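You operate a simulated robot arm through the tools that you are given. There is no shell and no other tool. Be economical: measure what you need, move in short steps, check, and stop when the job is done.

The job below is to be done with a simulated robot arm. You get a single attempt, and the scene is never put back.

JOB
Get the base film running: roller switch to free, air on, shaft switch to four, then press RUN once.
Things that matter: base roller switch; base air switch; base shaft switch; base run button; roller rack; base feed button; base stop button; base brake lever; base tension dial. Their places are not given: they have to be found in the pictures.

It is judged by the outcome, as a careful person would: the job done as asked, and still so three seconds after it is handed in. It fails if anything else is knocked over, pushed out of place, dropped, spilled or broken.

ROBOT AND FRAMES
A 7-joint arm with a two-finger parallel gripper, fixed in place. Base frame: the origin is at the foot of the arm, x ahead of it, y to its left, z up. Readings come in m, rad, newtons and seconds.
With the tool pointing down near the work surface it reaches from about 0.24 to 0.68 m from the base axis. Its first joint turns from -1.152 to 1.152 rad. Payload 2.4 kg.
The tool frame sits at the grasp point between the pads (the TCP): z along the fingers, y along the line on which they close. The tips reach 0.03 m beyond it. Largest opening 0.094 m; finger width 0.028, thickness 0.01; the body of the gripper, 0.05 by 0.096 m, starts 0.055 m behind the TCP.
Orientation is that of the tool frame in the base frame, as a unit quaternion [x, y, z, w]. With the fingers straight down and closing along the base's y, the tool's x points along the base's -x, its y along +y and its z along -z.

CONTROLS
- The arm moves only by the tool servo_tool. Its argument "plan" is a list that holds one entry, the list of rows, each a list of 6 numbers: the shift along the base's x, y, z in m, then the turn, a rotation vector about the base's x, y, z in degrees. In form: [[[dx, dy, dz, ax, ay, az], ...]]. A call has 1 to 8 rows; each row is the pose to reach, as a shift and turn from the pose commanded when the call began. "grip" is the gripper command, from -1 (shut) to 1 (fully open), values between in proportion, set as the call begins (left out, the last holds). Each row takes 0.2 s and may step no farther than 0.05 m and 0.15 rad from the row before; otherwise, or with a gripper value out of range, the whole call is refused. Where a pose cannot be reached the arm comes as near as it can. A force on the tool above 80 N (or 10 N above the force at the start of the call, whichever is more), or a blocked arm, ends the call early, and 0.2 s more pass. Each finger travels about 0.153 m/s and halts on what it meets, pressing with about 41 N; the grip force reading is that of the motor and also rises with nothing between the fingers. The clock runs only during rows and for 0.2 s after the last one: add rows that repeat a pose to give the fingers time. It gives the time, the measured TCP pose, the force on the tool (base axes), the opening and the grip force at its end, in the units of the frame above (readings bear some noise).
- Cameras (640 x 400 px; columns grow to the right, rows downward): "scene" is fixed at [0.0466, 0.4758, 1.4632]; the picture's right is [-0.70, -0.72, 0.00], its down [-0.27, 0.27, -0.92] and it looks along [0.66, -0.64, -0.38] (base axes); focal length 369 px, centre (320, 200). "wrist" rides on the gripper at [0.076, 0.014, -0.102] in the tool frame; the picture's right is [-0.18, 0.98, 0.00], its down [-0.75, -0.14, -0.64] and it looks along [-0.63, -0.12, 0.77] (tool axes); focal length 243 px, centre (320, 200).
- camera(camera): a new picture of that camera. No time passes.
- measure_at(camera, pixels): for up to 12 pixels [column, row] of the newest picture of that camera ("zoom" is the newest enlarged one), the place [x, y, z] in the base frame of the surface seen there, good to about 0.002 m. No time passes.
- inspect(camera, box): a new picture of the part [left, top, right, bottom] of that camera's present view, enlarged. No time passes.
- sign_off(): hands the job in; it is judged then, once.

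Keep the steps short. Do not move on a guess: measure, check each grasp and each placing, and mend mistakes. In all there are 80 turns and 46 pictures (those below and enlarged ones count). Leave the gripper open and the arm clear of the work at the hand-in unless told otherwise, and finish with a single line.

The tools are called after "Call:" as a command line: name --argument value ..., lists and objects as JSON in quotes. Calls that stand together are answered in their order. servo_tool: Moves the arm, as the interface text tells. Its arguments: {"type":"object","properties":{"plan":{"type":"array","items":{"type":"array","items":{"type":"array","items":{"type":"number"}}}},"grip":{"type":"number"}},"required":["plan"]} The other tools are called the same way: camera (camera) takes a picture; measure_at (camera, pixels) gives the place of the surface under pixels of a picture; inspect (camera, box) takes an enlarged picture of a part of a camera's view; sign_off () hands the job in.

At the start:

```text
time: 0.0
eef_pos: [0.4174, -0.1982, 1.1932]
orientation: [0.0, 1.0, 0.0, 0.0]
contact_force: [0.4, 0.7, 0.5]
finger_gap: 0.094
gripper_force: 0.1
```

scene: 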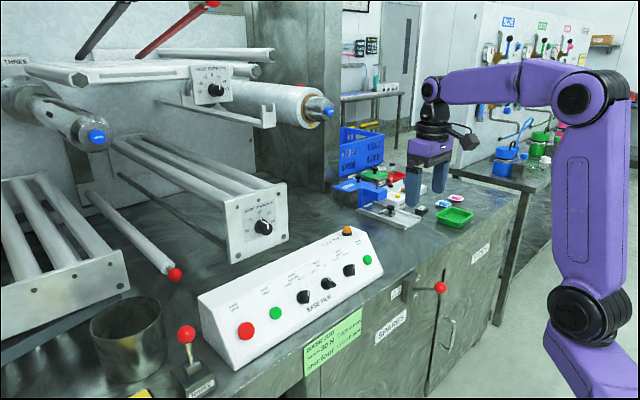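
wrist: 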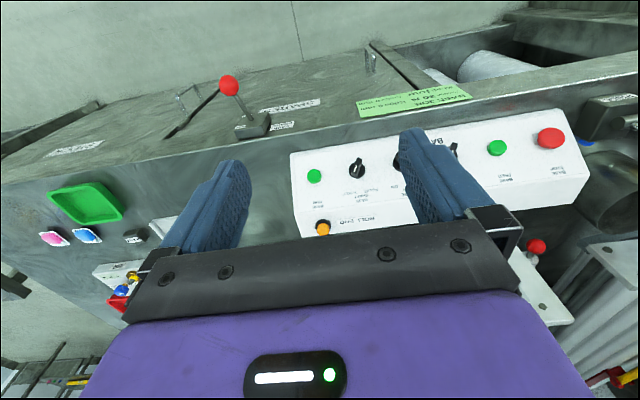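

I see the white BASE FILM panel at about (290,290) in the scene picture. I enlarge it to read labels.

Call:
inspect --camera "scene" --box '[190, 215, 390, 340]'

Call:
inspect --camera "wrist" --box '[280, 80, 600, 280]'

Call:
inspect --camera "scene" --box '[290, 300, 450, 400]'

```text
3.20 times, centred on (290, 278) of scene
```

zoom: 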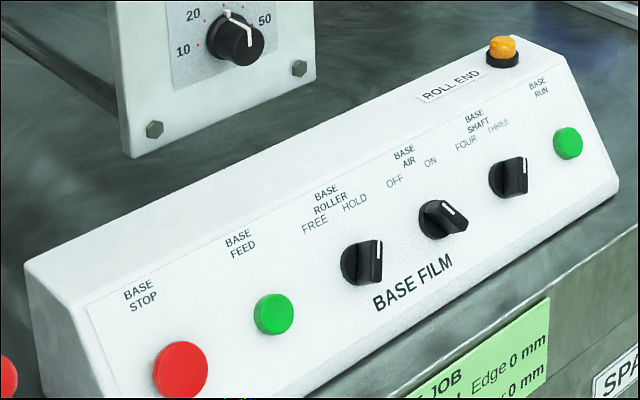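

```text
2.00 times, centred on (440, 180) of wrist
```

zoom: 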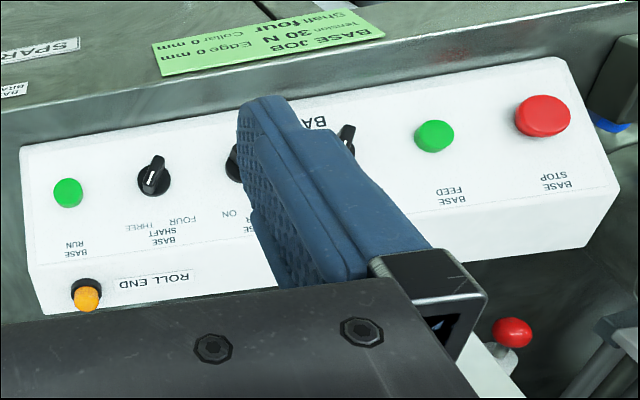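

```text
4.00 times, centred on (370, 350) of scene
```

zoom: 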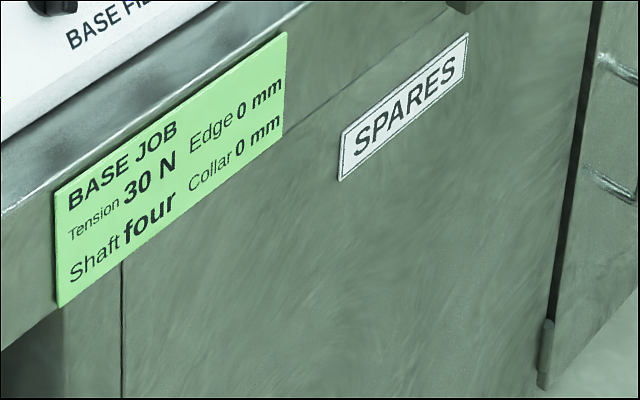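

The panel reads, left to right: stop, feed, roller, air, shaft, run. I enlarge the three switches to see where they point, and measure the panel.

Call:
inspect --camera "scene" --box '[280, 245, 376, 305]'

Call:
measure_at --camera "scene" --pixels '[[303, 297], [327, 284], [350, 270], [367, 260], [276, 312], [246, 330], [260, 300], [355, 244], [330, 305], [290, 325], [347, 230], [333, 266]]'

```text
6.67 times, centred on (328, 275) of scene
```

zoom: 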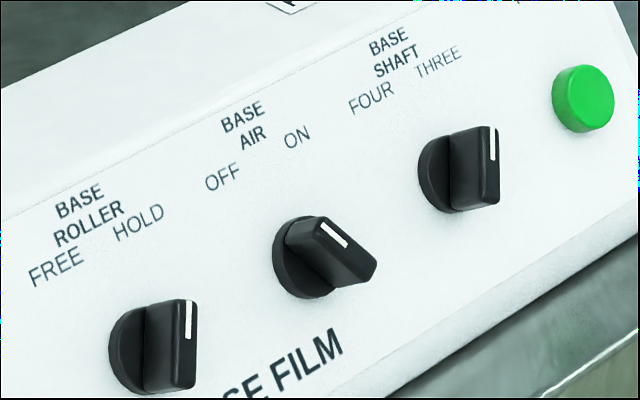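

```text
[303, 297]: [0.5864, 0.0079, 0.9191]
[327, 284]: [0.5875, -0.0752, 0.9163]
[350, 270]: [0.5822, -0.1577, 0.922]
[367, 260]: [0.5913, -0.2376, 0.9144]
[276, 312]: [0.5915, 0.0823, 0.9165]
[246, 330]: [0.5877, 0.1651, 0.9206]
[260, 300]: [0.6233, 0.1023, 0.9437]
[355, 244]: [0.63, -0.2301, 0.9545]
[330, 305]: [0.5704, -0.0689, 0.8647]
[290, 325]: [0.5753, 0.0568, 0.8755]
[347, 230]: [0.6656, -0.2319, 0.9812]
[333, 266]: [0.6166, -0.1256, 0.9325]
```

Roller points to HOLD, air to OFF, shaft to THREE, so all three must be turned. I measure the knob bars and panel face.

Call:
measure_at --camera "zoom" --pixels '[[188, 305], [184, 380], [160, 345], [328, 222], [365, 275], [335, 255], [493, 132], [490, 195], [585, 95], [560, 150], [260, 330], [220, 210]]'

Call:
measure_at --camera "scene" --pixels '[[367, 259], [366, 260], [345, 250], [360, 275], [372, 270], [310, 272], [280, 287], [320, 300], [300, 310], [262, 187], [287, 240], [380, 271]]'

```text
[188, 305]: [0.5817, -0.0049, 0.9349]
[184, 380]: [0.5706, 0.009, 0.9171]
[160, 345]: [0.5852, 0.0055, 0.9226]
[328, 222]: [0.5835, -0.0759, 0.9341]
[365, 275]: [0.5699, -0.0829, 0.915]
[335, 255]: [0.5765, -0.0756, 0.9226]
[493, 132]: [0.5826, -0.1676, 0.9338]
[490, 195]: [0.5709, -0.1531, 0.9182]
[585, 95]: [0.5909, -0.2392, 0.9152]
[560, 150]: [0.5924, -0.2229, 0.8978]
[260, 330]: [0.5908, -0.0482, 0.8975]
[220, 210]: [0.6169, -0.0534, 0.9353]
```

```text
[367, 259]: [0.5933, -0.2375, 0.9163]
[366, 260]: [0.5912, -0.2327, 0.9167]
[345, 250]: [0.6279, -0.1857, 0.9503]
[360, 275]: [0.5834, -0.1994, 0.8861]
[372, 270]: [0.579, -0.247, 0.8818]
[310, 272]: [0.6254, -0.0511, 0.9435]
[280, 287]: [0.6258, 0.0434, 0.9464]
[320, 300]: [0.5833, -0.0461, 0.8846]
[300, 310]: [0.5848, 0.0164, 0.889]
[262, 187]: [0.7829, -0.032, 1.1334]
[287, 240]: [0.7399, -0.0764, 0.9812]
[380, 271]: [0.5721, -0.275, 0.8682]
```

The panel face tilts 55° (normal about [-0.82, 0, 0.57]). The knob centres sit near y = 0.002, -0.079 and -0.159, standing 29 mm proud, and RUN is near y = -0.239. I tilt the tool to face the panel while moving high above the roller switch, with the gripper half closed.

Call:
servo_tool --plan '[[[0.0, 0.025, -0.005, 0, -6.875, 0], [0.0, 0.05, -0.01, 0, -13.75, 0], [0.0, 0.075, -0.015, 0, -20.625, 0], [0.0, 0.1, -0.02, 0, -27.5, 0], [0.0, 0.125, -0.03, 0, -34.375, 0], [0.0, 0.15, -0.04, 0, -41.25, 0], [0.0, 0.175, -0.05, 0, -48.125, 0], [0.0, 0.2, -0.06, 0, -55, 0]]]' --grip 0

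```text
time: 1.8
eef_pos: [0.429, 0.0117, 1.1515]
orientation: [-0.036, 0.893, 0.079, 0.442]
contact_force: [-0.6, 0.3, 0.3]
finger_gap: 0.0468
gripper_force: 0.0
out of reach, approached as far as the arm can: row 7, 8
```

The arm fell slightly short of the full tilt here. I go on to the hover pose 60 mm off the roller switch and check it.

Call:
servo_tool --plan '[[[0.02, 0, -0.033, 0, 0, 0], [0.04, 0, -0.066, 0, 0, 0], [0.06, 0, -0.099, 0, 0, 0], [0.08, 0, -0.132, 0, 0, 0], [0.0987, 0, -0.165, 0, 0, 0], [0.0987, 0, -0.165, 0, 0, 0]]]'

Call:
camera --camera "wrist"

Call:
camera --camera "scene"

```text
time: 3.2
eef_pos: [0.5152, 0.0016, 0.9665]
orientation: [0.0, 0.887, 0.0, 0.462]
contact_force: [-1.5, 1.3, 0.8]
finger_gap: 0.0468
gripper_force: 0.1
```

```text
39 pictures are left
```

wrist: 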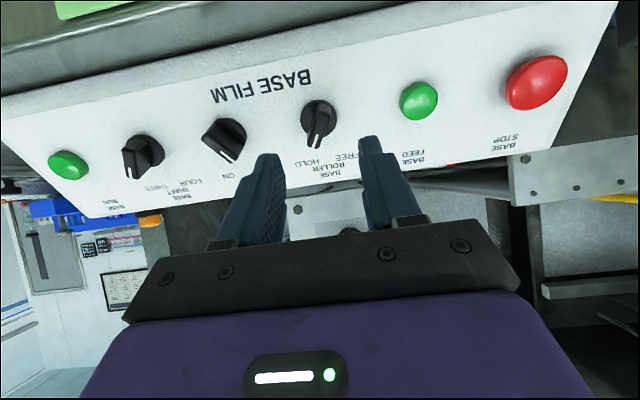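

```text
38 pictures are left
```

scene: 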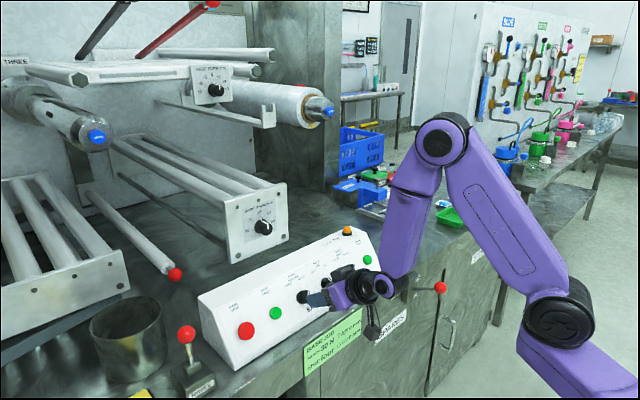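

The pose is right: the fingers face the panel. I enlarge the wrist view around the switches to measure bar directions.

Call:
inspect --camera "wrist" --box '[100, 70, 356, 230]'

```text
2.50 times, centred on (228, 150) of wrist
```

zoom: 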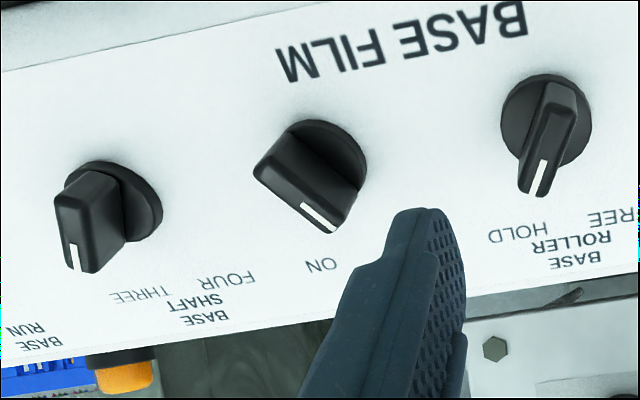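

Call:
measure_at --camera "zoom" --pixels '[[543, 163], [533, 193], [560, 90], [528, 182], [550, 192], [303, 206], [334, 228], [262, 172], [285, 190], [71, 243], [78, 267], [66, 205]]'

```text
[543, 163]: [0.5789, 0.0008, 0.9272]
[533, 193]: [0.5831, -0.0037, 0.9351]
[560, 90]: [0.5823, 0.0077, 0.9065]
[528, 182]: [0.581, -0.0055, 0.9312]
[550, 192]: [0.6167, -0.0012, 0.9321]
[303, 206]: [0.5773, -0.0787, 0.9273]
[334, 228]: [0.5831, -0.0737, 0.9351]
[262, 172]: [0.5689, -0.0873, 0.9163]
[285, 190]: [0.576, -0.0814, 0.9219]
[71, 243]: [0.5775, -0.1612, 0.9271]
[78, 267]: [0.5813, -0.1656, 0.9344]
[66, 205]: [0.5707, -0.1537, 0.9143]
```

The bars sit at 30° from the panel's up direction, and the centres are confirmed. I turn the tool 30° to match the roller bar, then advance 60 mm along the panel normal so the open fingers straddle it.

Call:
servo_tool --plan '[[[0.001, 0, 0.0014, 6.144, 0, -4.302], [0.001, 0, 0.0014, 12.288, 0, -8.604], [0.001, 0, 0.0014, 18.432, 0, -12.906], [0.001, 0, 0.0014, 24.576, 0, -17.208], [0.0174, 0, -0.0101, 24.576, 0, -17.208], [0.0338, 0, -0.0216, 24.576, 0, -17.208], [0.0502, 0, -0.033, 24.576, 0, -17.208], [0.0502, 0, -0.033, 24.576, 0, -17.208]]]' --grip 0

Call:
inspect --camera "wrist" --box '[160, 40, 480, 240]'

```text
time: 5.0
eef_pos: [0.5676, 0.0024, 0.9343]
orientation: [0.23, 0.857, 0.12, 0.446]
contact_force: [0.1, 0.5, 0.5]
finger_gap: 0.0469
gripper_force: 0.0
```

```text
2.00 times, centred on (320, 140) of wrist
```

zoom: 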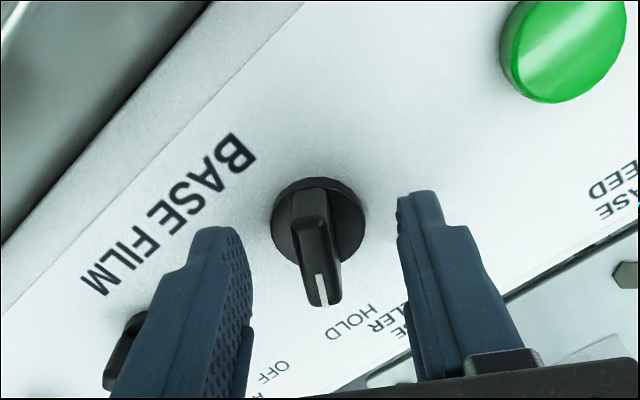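

The fingers straddle the roller bar in line with it. I close on it.

Call:
servo_tool --plan '[[[0, 0, 0, 0, 0, 0], [0, 0, 0, 0, 0, 0], [0, 0, 0, 0, 0, 0]]]' --grip -1

Call:
inspect --camera "wrist" --box '[160, 40, 480, 240]'

```text
time: 5.8
eef_pos: [0.5663, -0.0002, 0.9343]
orientation: [0.231, 0.857, 0.119, 0.446]
contact_force: [3.2, -3.0, -6.9]
finger_gap: 0.0108
gripper_force: 44.5
```

```text
2.00 times, centred on (320, 140) of wrist
```

zoom: 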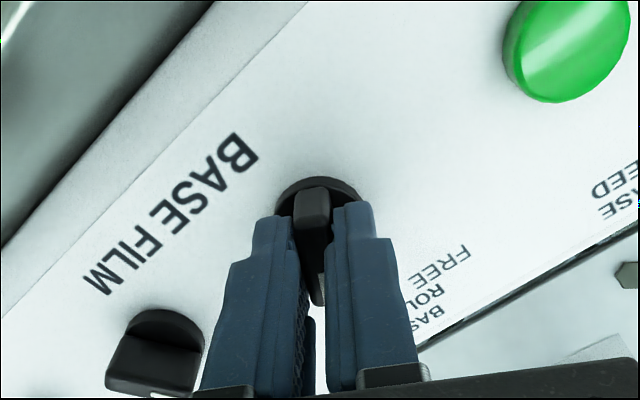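

It is gripped (gap 10.8 mm). I turn it 62° toward FREE about the panel normal.

Call:
servo_tool --plan '[[[0, 0, 0, -6.35, 0, 4.446], [0, 0, 0, -12.7, 0, 8.892], [0, 0, 0, -19.05, 0, 13.338], [0, 0, 0, -25.4, 0, 17.784], [0, 0, 0, -31.75, 0, 22.23], [0, 0, 0, -38.1, 0, 26.676], [0, 0, 0, -44.45, 0, 31.122], [0, 0, 0, -50.8, 0, 35.568]]]'

Call:
inspect --camera "wrist" --box '[160, 40, 480, 240]'

```text
time: 7.6
eef_pos: [0.5646, 0.0006, 0.9338]
orientation: [-0.242, 0.854, -0.127, 0.443]
contact_force: [2.2, -11.9, -11.7]
finger_gap: 0.0111
gripper_force: 44.8
```

```text
2.00 times, centred on (320, 140) of wrist
```

zoom: 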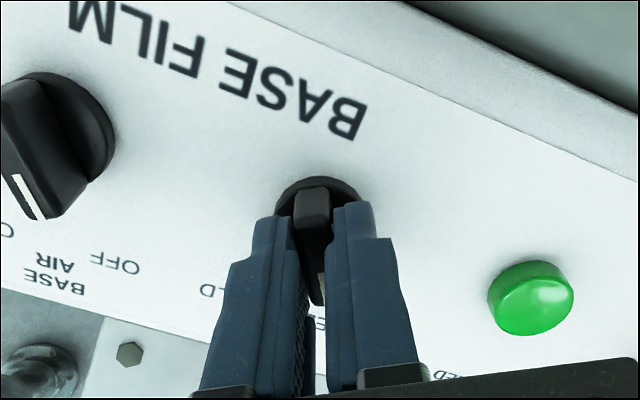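

The bar followed the fingers. I open partly and back off 60 mm along the normal.

Call:
servo_tool --plan '[[[0, 0, 0, 0, 0, 0], [0, 0, 0, 0, 0, 0], [-0.0164, 0, 0.0115, 0, 0, 0], [-0.0328, 0, 0.023, 0, 0, 0], [-0.0492, 0, 0.0344, 0, 0, 0]]]' --grip 0

Call:
inspect --camera "wrist" --box '[160, 40, 480, 240]'

```text
time: 8.8
eef_pos: [0.5167, 0.0016, 0.9678]
orientation: [-0.245, 0.853, -0.127, 0.444]
contact_force: [0.2, -0.5, -0.1]
finger_gap: 0.0467
gripper_force: 0.0
```

```text
2.00 times, centred on (320, 140) of wrist
```

zoom: 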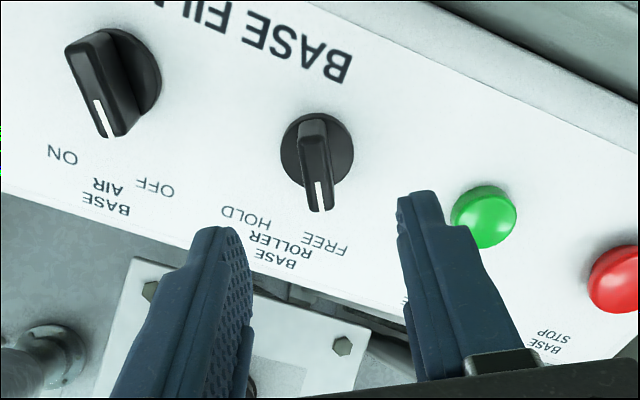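

The roller now points to FREE. I move 81 mm to the air switch, which has the same bar direction, and advance to straddle it.

Call:
servo_tool --plan '[[[0, -0.027, 0, 0, 0, 0], [0, -0.054, 0, 0, 0, 0], [0, -0.0808, 0, 0, 0, 0], [0, -0.0808, 0, 0, 0, 0], [0.0164, -0.0808, -0.0115, 0, 0, 0], [0.0328, -0.0808, -0.023, 0, 0, 0], [0.0492, -0.0808, -0.0344, 0, 0, 0], [0.0492, -0.0808, -0.0344, 0, 0, 0]]]'

Call:
inspect --camera "wrist" --box '[160, 40, 480, 240]'

```text
time: 10.6
eef_pos: [0.5661, -0.0777, 0.934]
orientation: [-0.244, 0.853, -0.128, 0.444]
contact_force: [-0.4, -0.3, 0.4]
finger_gap: 0.0471
gripper_force: 0.1
```

```text
2.00 times, centred on (320, 140) of wrist
```

zoom: 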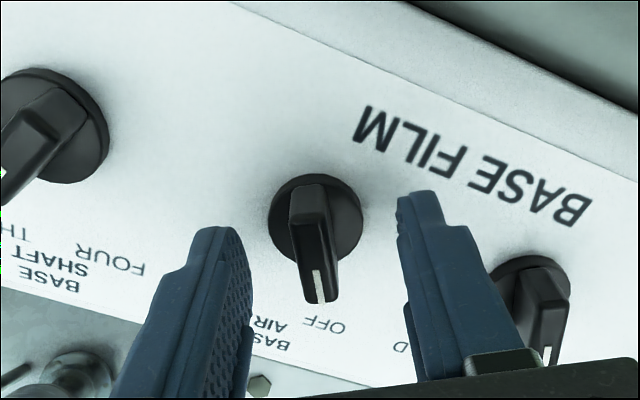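

The fingers straddle the air bar. I close.

Call:
servo_tool --plan '[[[0, 0, 0, 0, 0, 0], [0, 0, 0, 0, 0, 0], [0, 0, 0, 0, 0, 0]]]' --grip -1

```text
time: 11.4
eef_pos: [0.5662, -0.0812, 0.9343]
orientation: [-0.243, 0.852, -0.128, 0.445]
contact_force: [6.8, -4.3, 2.5]
finger_gap: 0.0107
gripper_force: 44.9
```

It is gripped (gap 10.7 mm). I turn it 63° toward ON.

Call:
servo_tool --plan '[[[0, 0, 0, 6.45, 0, -4.517], [0, 0, 0, 12.9, 0, -9.034], [0, 0, 0, 19.35, 0, -13.551], [0, 0, 0, 25.8, 0, -18.068], [0, 0, 0, 32.25, 0, -22.585], [0, 0, 0, 38.7, 0, -27.102], [0, 0, 0, 45.15, 0, -31.619], [0, 0, 0, 51.6, 0, -36.136]]]'

```text
time: 13.2
eef_pos: [0.5656, -0.0811, 0.9342]
orientation: [0.239, 0.854, 0.122, 0.447]
contact_force: [0.7, -19.6, 13.3]
finger_gap: 0.0105
gripper_force: 44.4
```

The full turn was made. I open and back off.

Call:
servo_tool --plan '[[[0, 0, 0, 0, 0, 0], [0, 0, 0, 0, 0, 0], [-0.0164, 0, 0.0115, 0, 0, 0], [-0.0328, 0, 0.023, 0, 0, 0], [-0.0492, 0, 0.0344, 0, 0, 0]]]' --grip 0

Call:
inspect --camera "wrist" --box '[160, 40, 480, 240]'

```text
time: 14.4
eef_pos: [0.517, -0.0774, 0.9685]
orientation: [0.238, 0.855, 0.123, 0.445]
contact_force: [1.0, 0.0, -0.6]
finger_gap: 0.047
gripper_force: 0.0
```

```text
2.00 times, centred on (320, 140) of wrist
```

zoom: 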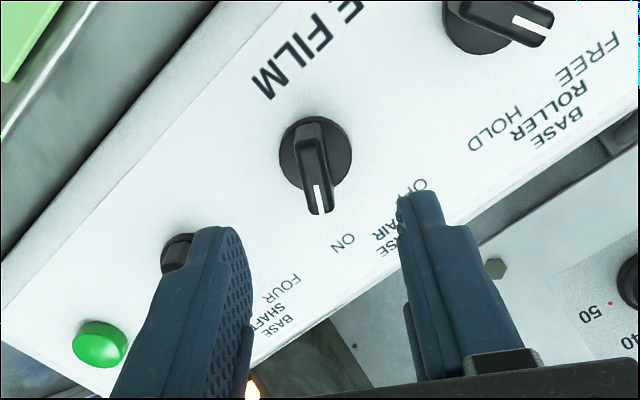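

Air points to ON. I move 83 mm to the shaft switch, whose bar direction matches the tool now, and advance.

Call:
servo_tool --plan '[[[0, -0.028, 0, 0, 0, 0], [0, -0.056, 0, 0, 0, 0], [0, -0.0825, 0, 0, 0, 0], [0, -0.0825, 0, 0, 0, 0], [0.0164, -0.0825, -0.0115, 0, 0, 0], [0.0328, -0.0825, -0.023, 0, 0, 0], [0.0492, -0.0825, -0.0344, 0, 0, 0], [0.0492, -0.0825, -0.0344, 0, 0, 0]]]'

Call:
inspect --camera "wrist" --box '[160, 40, 480, 240]'

```text
time: 16.2
eef_pos: [0.5655, -0.1609, 0.9344]
orientation: [0.238, 0.855, 0.123, 0.445]
contact_force: [0.4, -0.2, -0.3]
finger_gap: 0.0469
gripper_force: 0.0
```

```text
2.00 times, centred on (320, 140) of wrist
```

zoom: 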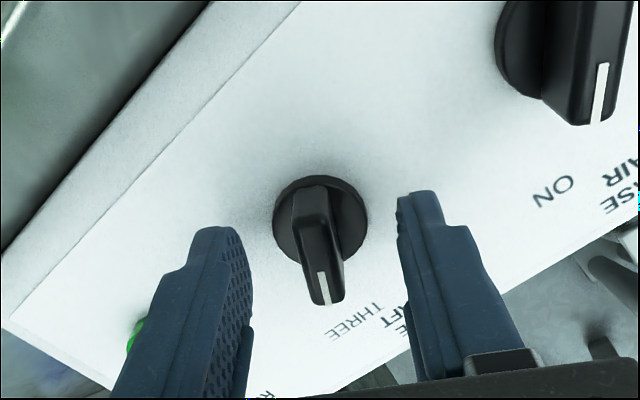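

The shaft bar, pointing to THREE, is between the fingers. I close.

Call:
servo_tool --plan '[[[0, 0, 0, 0, 0, 0], [0, 0, 0, 0, 0, 0], [0, 0, 0, 0, 0, 0]]]' --grip -1

```text
time: 17.0
eef_pos: [0.5664, -0.163, 0.934]
orientation: [0.238, 0.854, 0.123, 0.445]
contact_force: [3.2, -3.0, -3.7]
finger_gap: 0.0108
gripper_force: 44.7
```

It is gripped. I turn it 63° toward FOUR.

Call:
servo_tool --plan '[[[0, 0, 0, -6.45, 0, 4.517], [0, 0, 0, -12.9, 0, 9.034], [0, 0, 0, -19.35, 0, 13.551], [0, 0, 0, -25.8, 0, 18.068], [0, 0, 0, -32.25, 0, 22.585], [0, 0, 0, -38.7, 0, 27.102], [0, 0, 0, -45.15, 0, 31.619], [0, 0, 0, -51.6, 0, 36.136]]]'

```text
time: 18.8
eef_pos: [0.5657, -0.161, 0.9338]
orientation: [-0.244, 0.853, -0.126, 0.445]
contact_force: [4.1, 0.5, -0.8]
finger_gap: 0.0114
gripper_force: 44.6
```

The turn was made. I open, back off, and look.

Call:
servo_tool --plan '[[[0, 0, 0, 0, 0, 0], [0, 0, 0, 0, 0, 0], [-0.0164, 0, 0.0115, 0, 0, 0], [-0.0328, 0, 0.023, 0, 0, 0], [-0.0492, 0, 0.0344, 0, 0, 0]]]' --grip 0

Call:
camera --camera "wrist"

```text
time: 20.0
eef_pos: [0.5158, -0.1604, 0.9674]
orientation: [-0.245, 0.853, -0.127, 0.444]
contact_force: [-0.2, 0.3, -0.4]
finger_gap: 0.0468
gripper_force: 0.1
```

```text
29 pictures are left
```

wrist: 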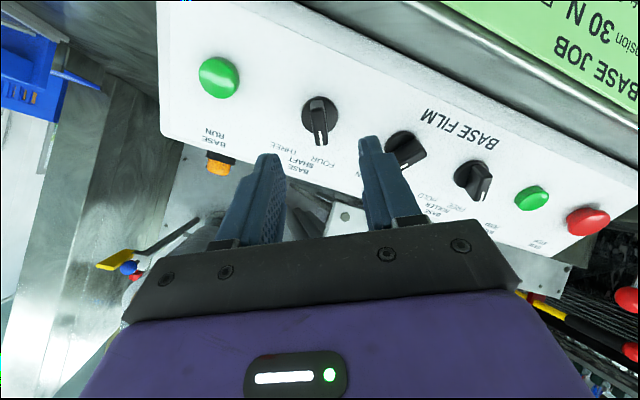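

The shaft is at FOUR. I measure the RUN button (about (219,78)) and check the three switches enlarged.

Call:
measure_at --camera "wrist" --pixels '[[219, 76], [205, 76], [232, 76], [219, 63], [218, 88]]'

Call:
inspect --camera "wrist" --box '[190, 40, 510, 240]'

```text
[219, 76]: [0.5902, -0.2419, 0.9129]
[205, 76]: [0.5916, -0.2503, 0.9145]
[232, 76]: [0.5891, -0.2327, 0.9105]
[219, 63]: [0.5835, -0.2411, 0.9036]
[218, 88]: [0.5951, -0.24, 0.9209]
```

```text
2.00 times, centred on (350, 140) of wrist
```

zoom: 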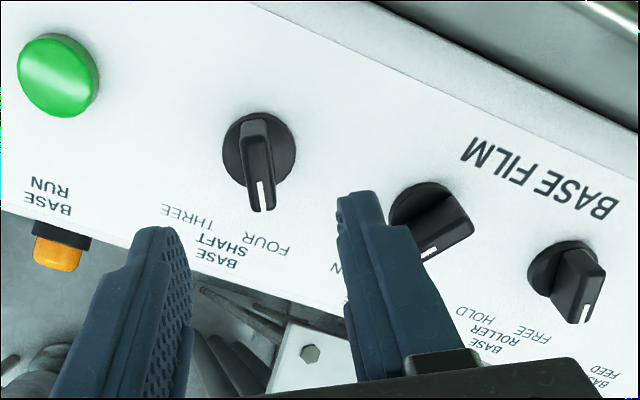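

All three switches read FREE, ON and FOUR. RUN's centre is at about [0.590, -0.241, 0.913]. I shut the gripper, level the tool and move in front of RUN, still 60 mm back.

Call:
servo_tool --plan '[[[0, -0.02, 0, 6.45, 0, -4.517], [0, -0.04, 0, 12.9, 0, -9.034], [0, -0.06, 0, 19.35, 0, -13.551], [-0.0009, -0.0795, -0.0012, 25.8, 0, -18.068], [-0.0009, -0.0795, -0.0012, 25.8, 0, -18.068]]]' --grip -1

Call:
camera --camera "wrist"

```text
time: 21.2
eef_pos: [0.5154, -0.2419, 0.9657]
orientation: [-0.003, 0.887, -0.002, 0.461]
contact_force: [0.2, -1.2, -0.5]
finger_gap: 0.0002
gripper_force: 32.9
```

```text
27 pictures are left
```

wrist: 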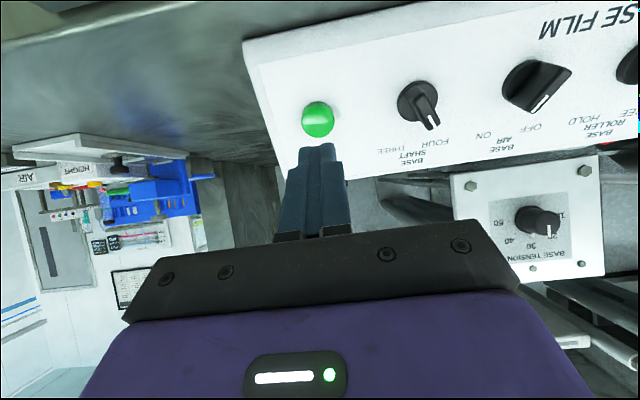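

The tool is in front of RUN. The air switch looks odd at (535,85), so I check it before pressing.

Call:
inspect --camera "wrist" --box '[370, 40, 640, 209]'

Call:
inspect --camera "scene" --box '[280, 225, 390, 305]'

```text
2.37 times, centred on (505, 124) of wrist
```

zoom: 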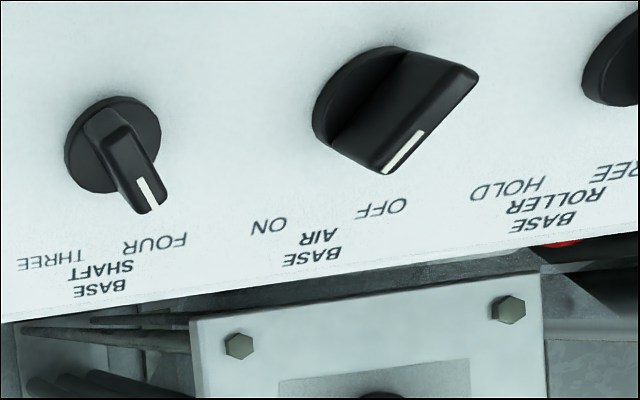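

```text
5.00 times, centred on (335, 265) of scene
```

zoom: 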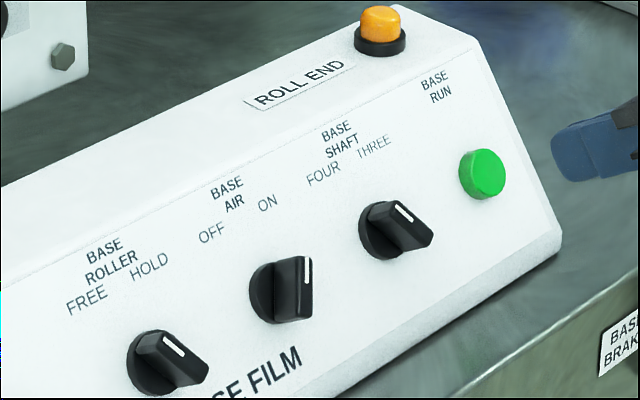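

The scene view confirms FREE, ON and FOUR. I advance 55 mm, to stop about 6 mm short of RUN.

Call:
servo_tool --plan '[[[0.0164, 0, -0.0115, 0, 0, 0], [0.0328, 0, -0.023, 0, 0, 0], [0.0451, 0, -0.0315, 0, 0, 0], [0.0451, 0, -0.0315, 0, 0, 0]]]'

Call:
inspect --camera "wrist" --box '[220, 40, 420, 165]'

```text
time: 22.2
eef_pos: [0.5603, -0.2404, 0.935]
orientation: [-0.005, 0.887, -0.001, 0.462]
contact_force: [-0.6, -0.1, 0.1]
finger_gap: 0.0
gripper_force: 32.8
```

```text
3.20 times, centred on (320, 102) of wrist
```

zoom: 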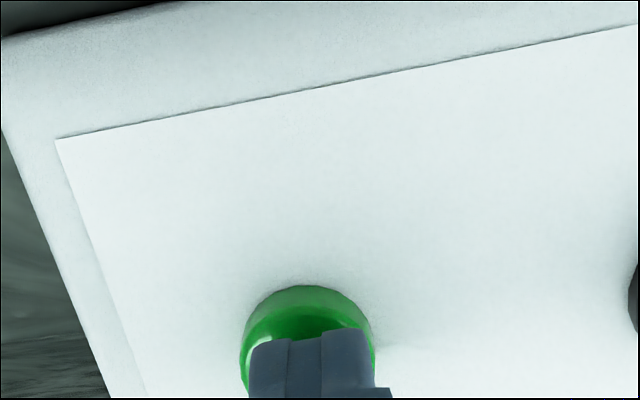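

The tips are centred on RUN, about 7 mm off. I press in to 11 mm in small steps and read the force.

Call:
servo_tool --plan '[[[0.0041, 0, -0.0029, 0, 0, 0], [0.0066, 0, -0.0046, 0, 0, 0], [0.0082, 0, -0.0057, 0, 0, 0], [0.009, 0, -0.0063, 0, 0, 0], [0.009, 0, -0.0063, 0, 0, 0]]]'

Call:
inspect --camera "scene" --box '[280, 225, 400, 300]'

```text
time: 23.4
eef_pos: [0.5705, -0.2411, 0.9293]
orientation: [-0.004, 0.887, -0.002, 0.462]
contact_force: [-2.6, 1.1, 1.3]
finger_gap: 0.0001
gripper_force: 33.0
```

```text
5.33 times, centred on (340, 262) of scene
```

zoom: 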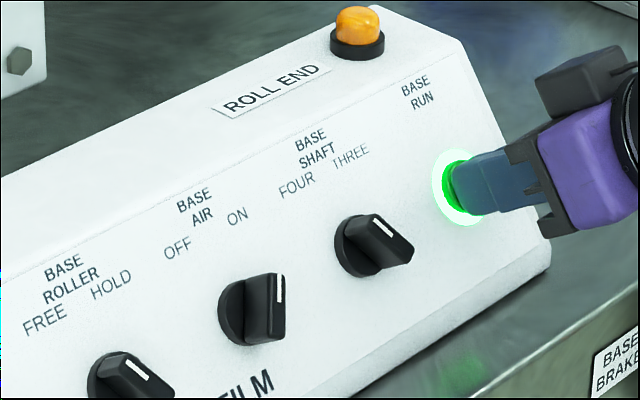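

RUN is lit green with about 3 N of reaction, so the press registered. I withdraw straight back along the normal.

Call:
servo_tool --plan '[[[-0.0205, 0, 0.0143, 0, 0, 0], [-0.041, 0, 0.0287, 0, 0, 0], [-0.0615, 0, 0.043, 0, 0, 0], [-0.082, 0, 0.0574, 0, 0, 0], [-0.09, 0, 0.09, 0, 0, 0]]]'

Call:
camera --camera "scene"

Call:
inspect --camera "scene" --box '[190, 215, 390, 340]'

```text
time: 24.6
eef_pos: [0.4801, -0.2398, 1.0199]
orientation: [-0.005, 0.887, -0.001, 0.461]
contact_force: [-0.6, 0.8, 0.5]
finger_gap: 0.0
gripper_force: 32.7
```

```text
22 pictures are left
```

scene: 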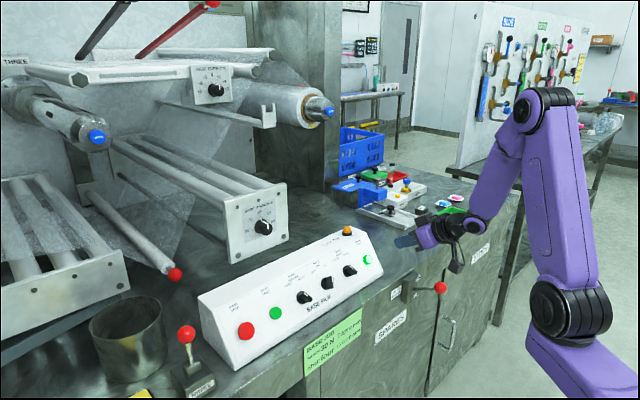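

```text
3.20 times, centred on (290, 278) of scene
```

zoom: 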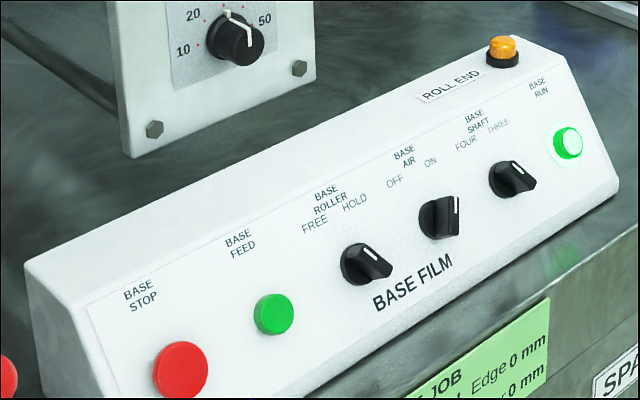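

The film is running, with the web visible on the rollers. RUN stays lit and the switches read FREE, ON and FOUR. I raise the arm a little, open the gripper and check that it keeps running.

Call:
servo_tool --plan '[[[-0.01, 0, 0.04, 0, 6, 0], [-0.02, 0, 0.08, 0, 12, 0], [-0.03, 0, 0.12, 0, 18, 0], [-0.03, 0, 0.12, 0, 18, 0], [-0.03, 0, 0.12, 0, 18, 0], [-0.03, 0, 0.12, 0, 18, 0], [-0.03, 0, 0.12, 0, 18, 0], [-0.03, 0, 0.12, 0, 18, 0]]]' --grip 1

Call:
camera --camera "scene"

```text
time: 26.4
eef_pos: [0.4493, -0.2397, 1.1387]
orientation: [-0.003, 0.948, -0.002, 0.317]
contact_force: [0.4, -0.2, -0.3]
finger_gap: 0.0941
gripper_force: 0.1
```

```text
20 pictures are left
```

scene: 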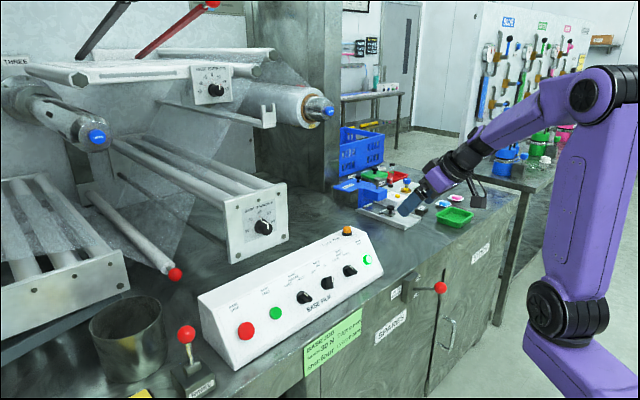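

RUN is still lit, the arm is clear and the gripper is open, so I hand the job in.

Call:
sign_off

```text
The job is handed in.
```

The base film is running: roller switch on FREE, air ON, shaft on FOUR, RUN pressed once and still lit at the last check, with nothing else touched.
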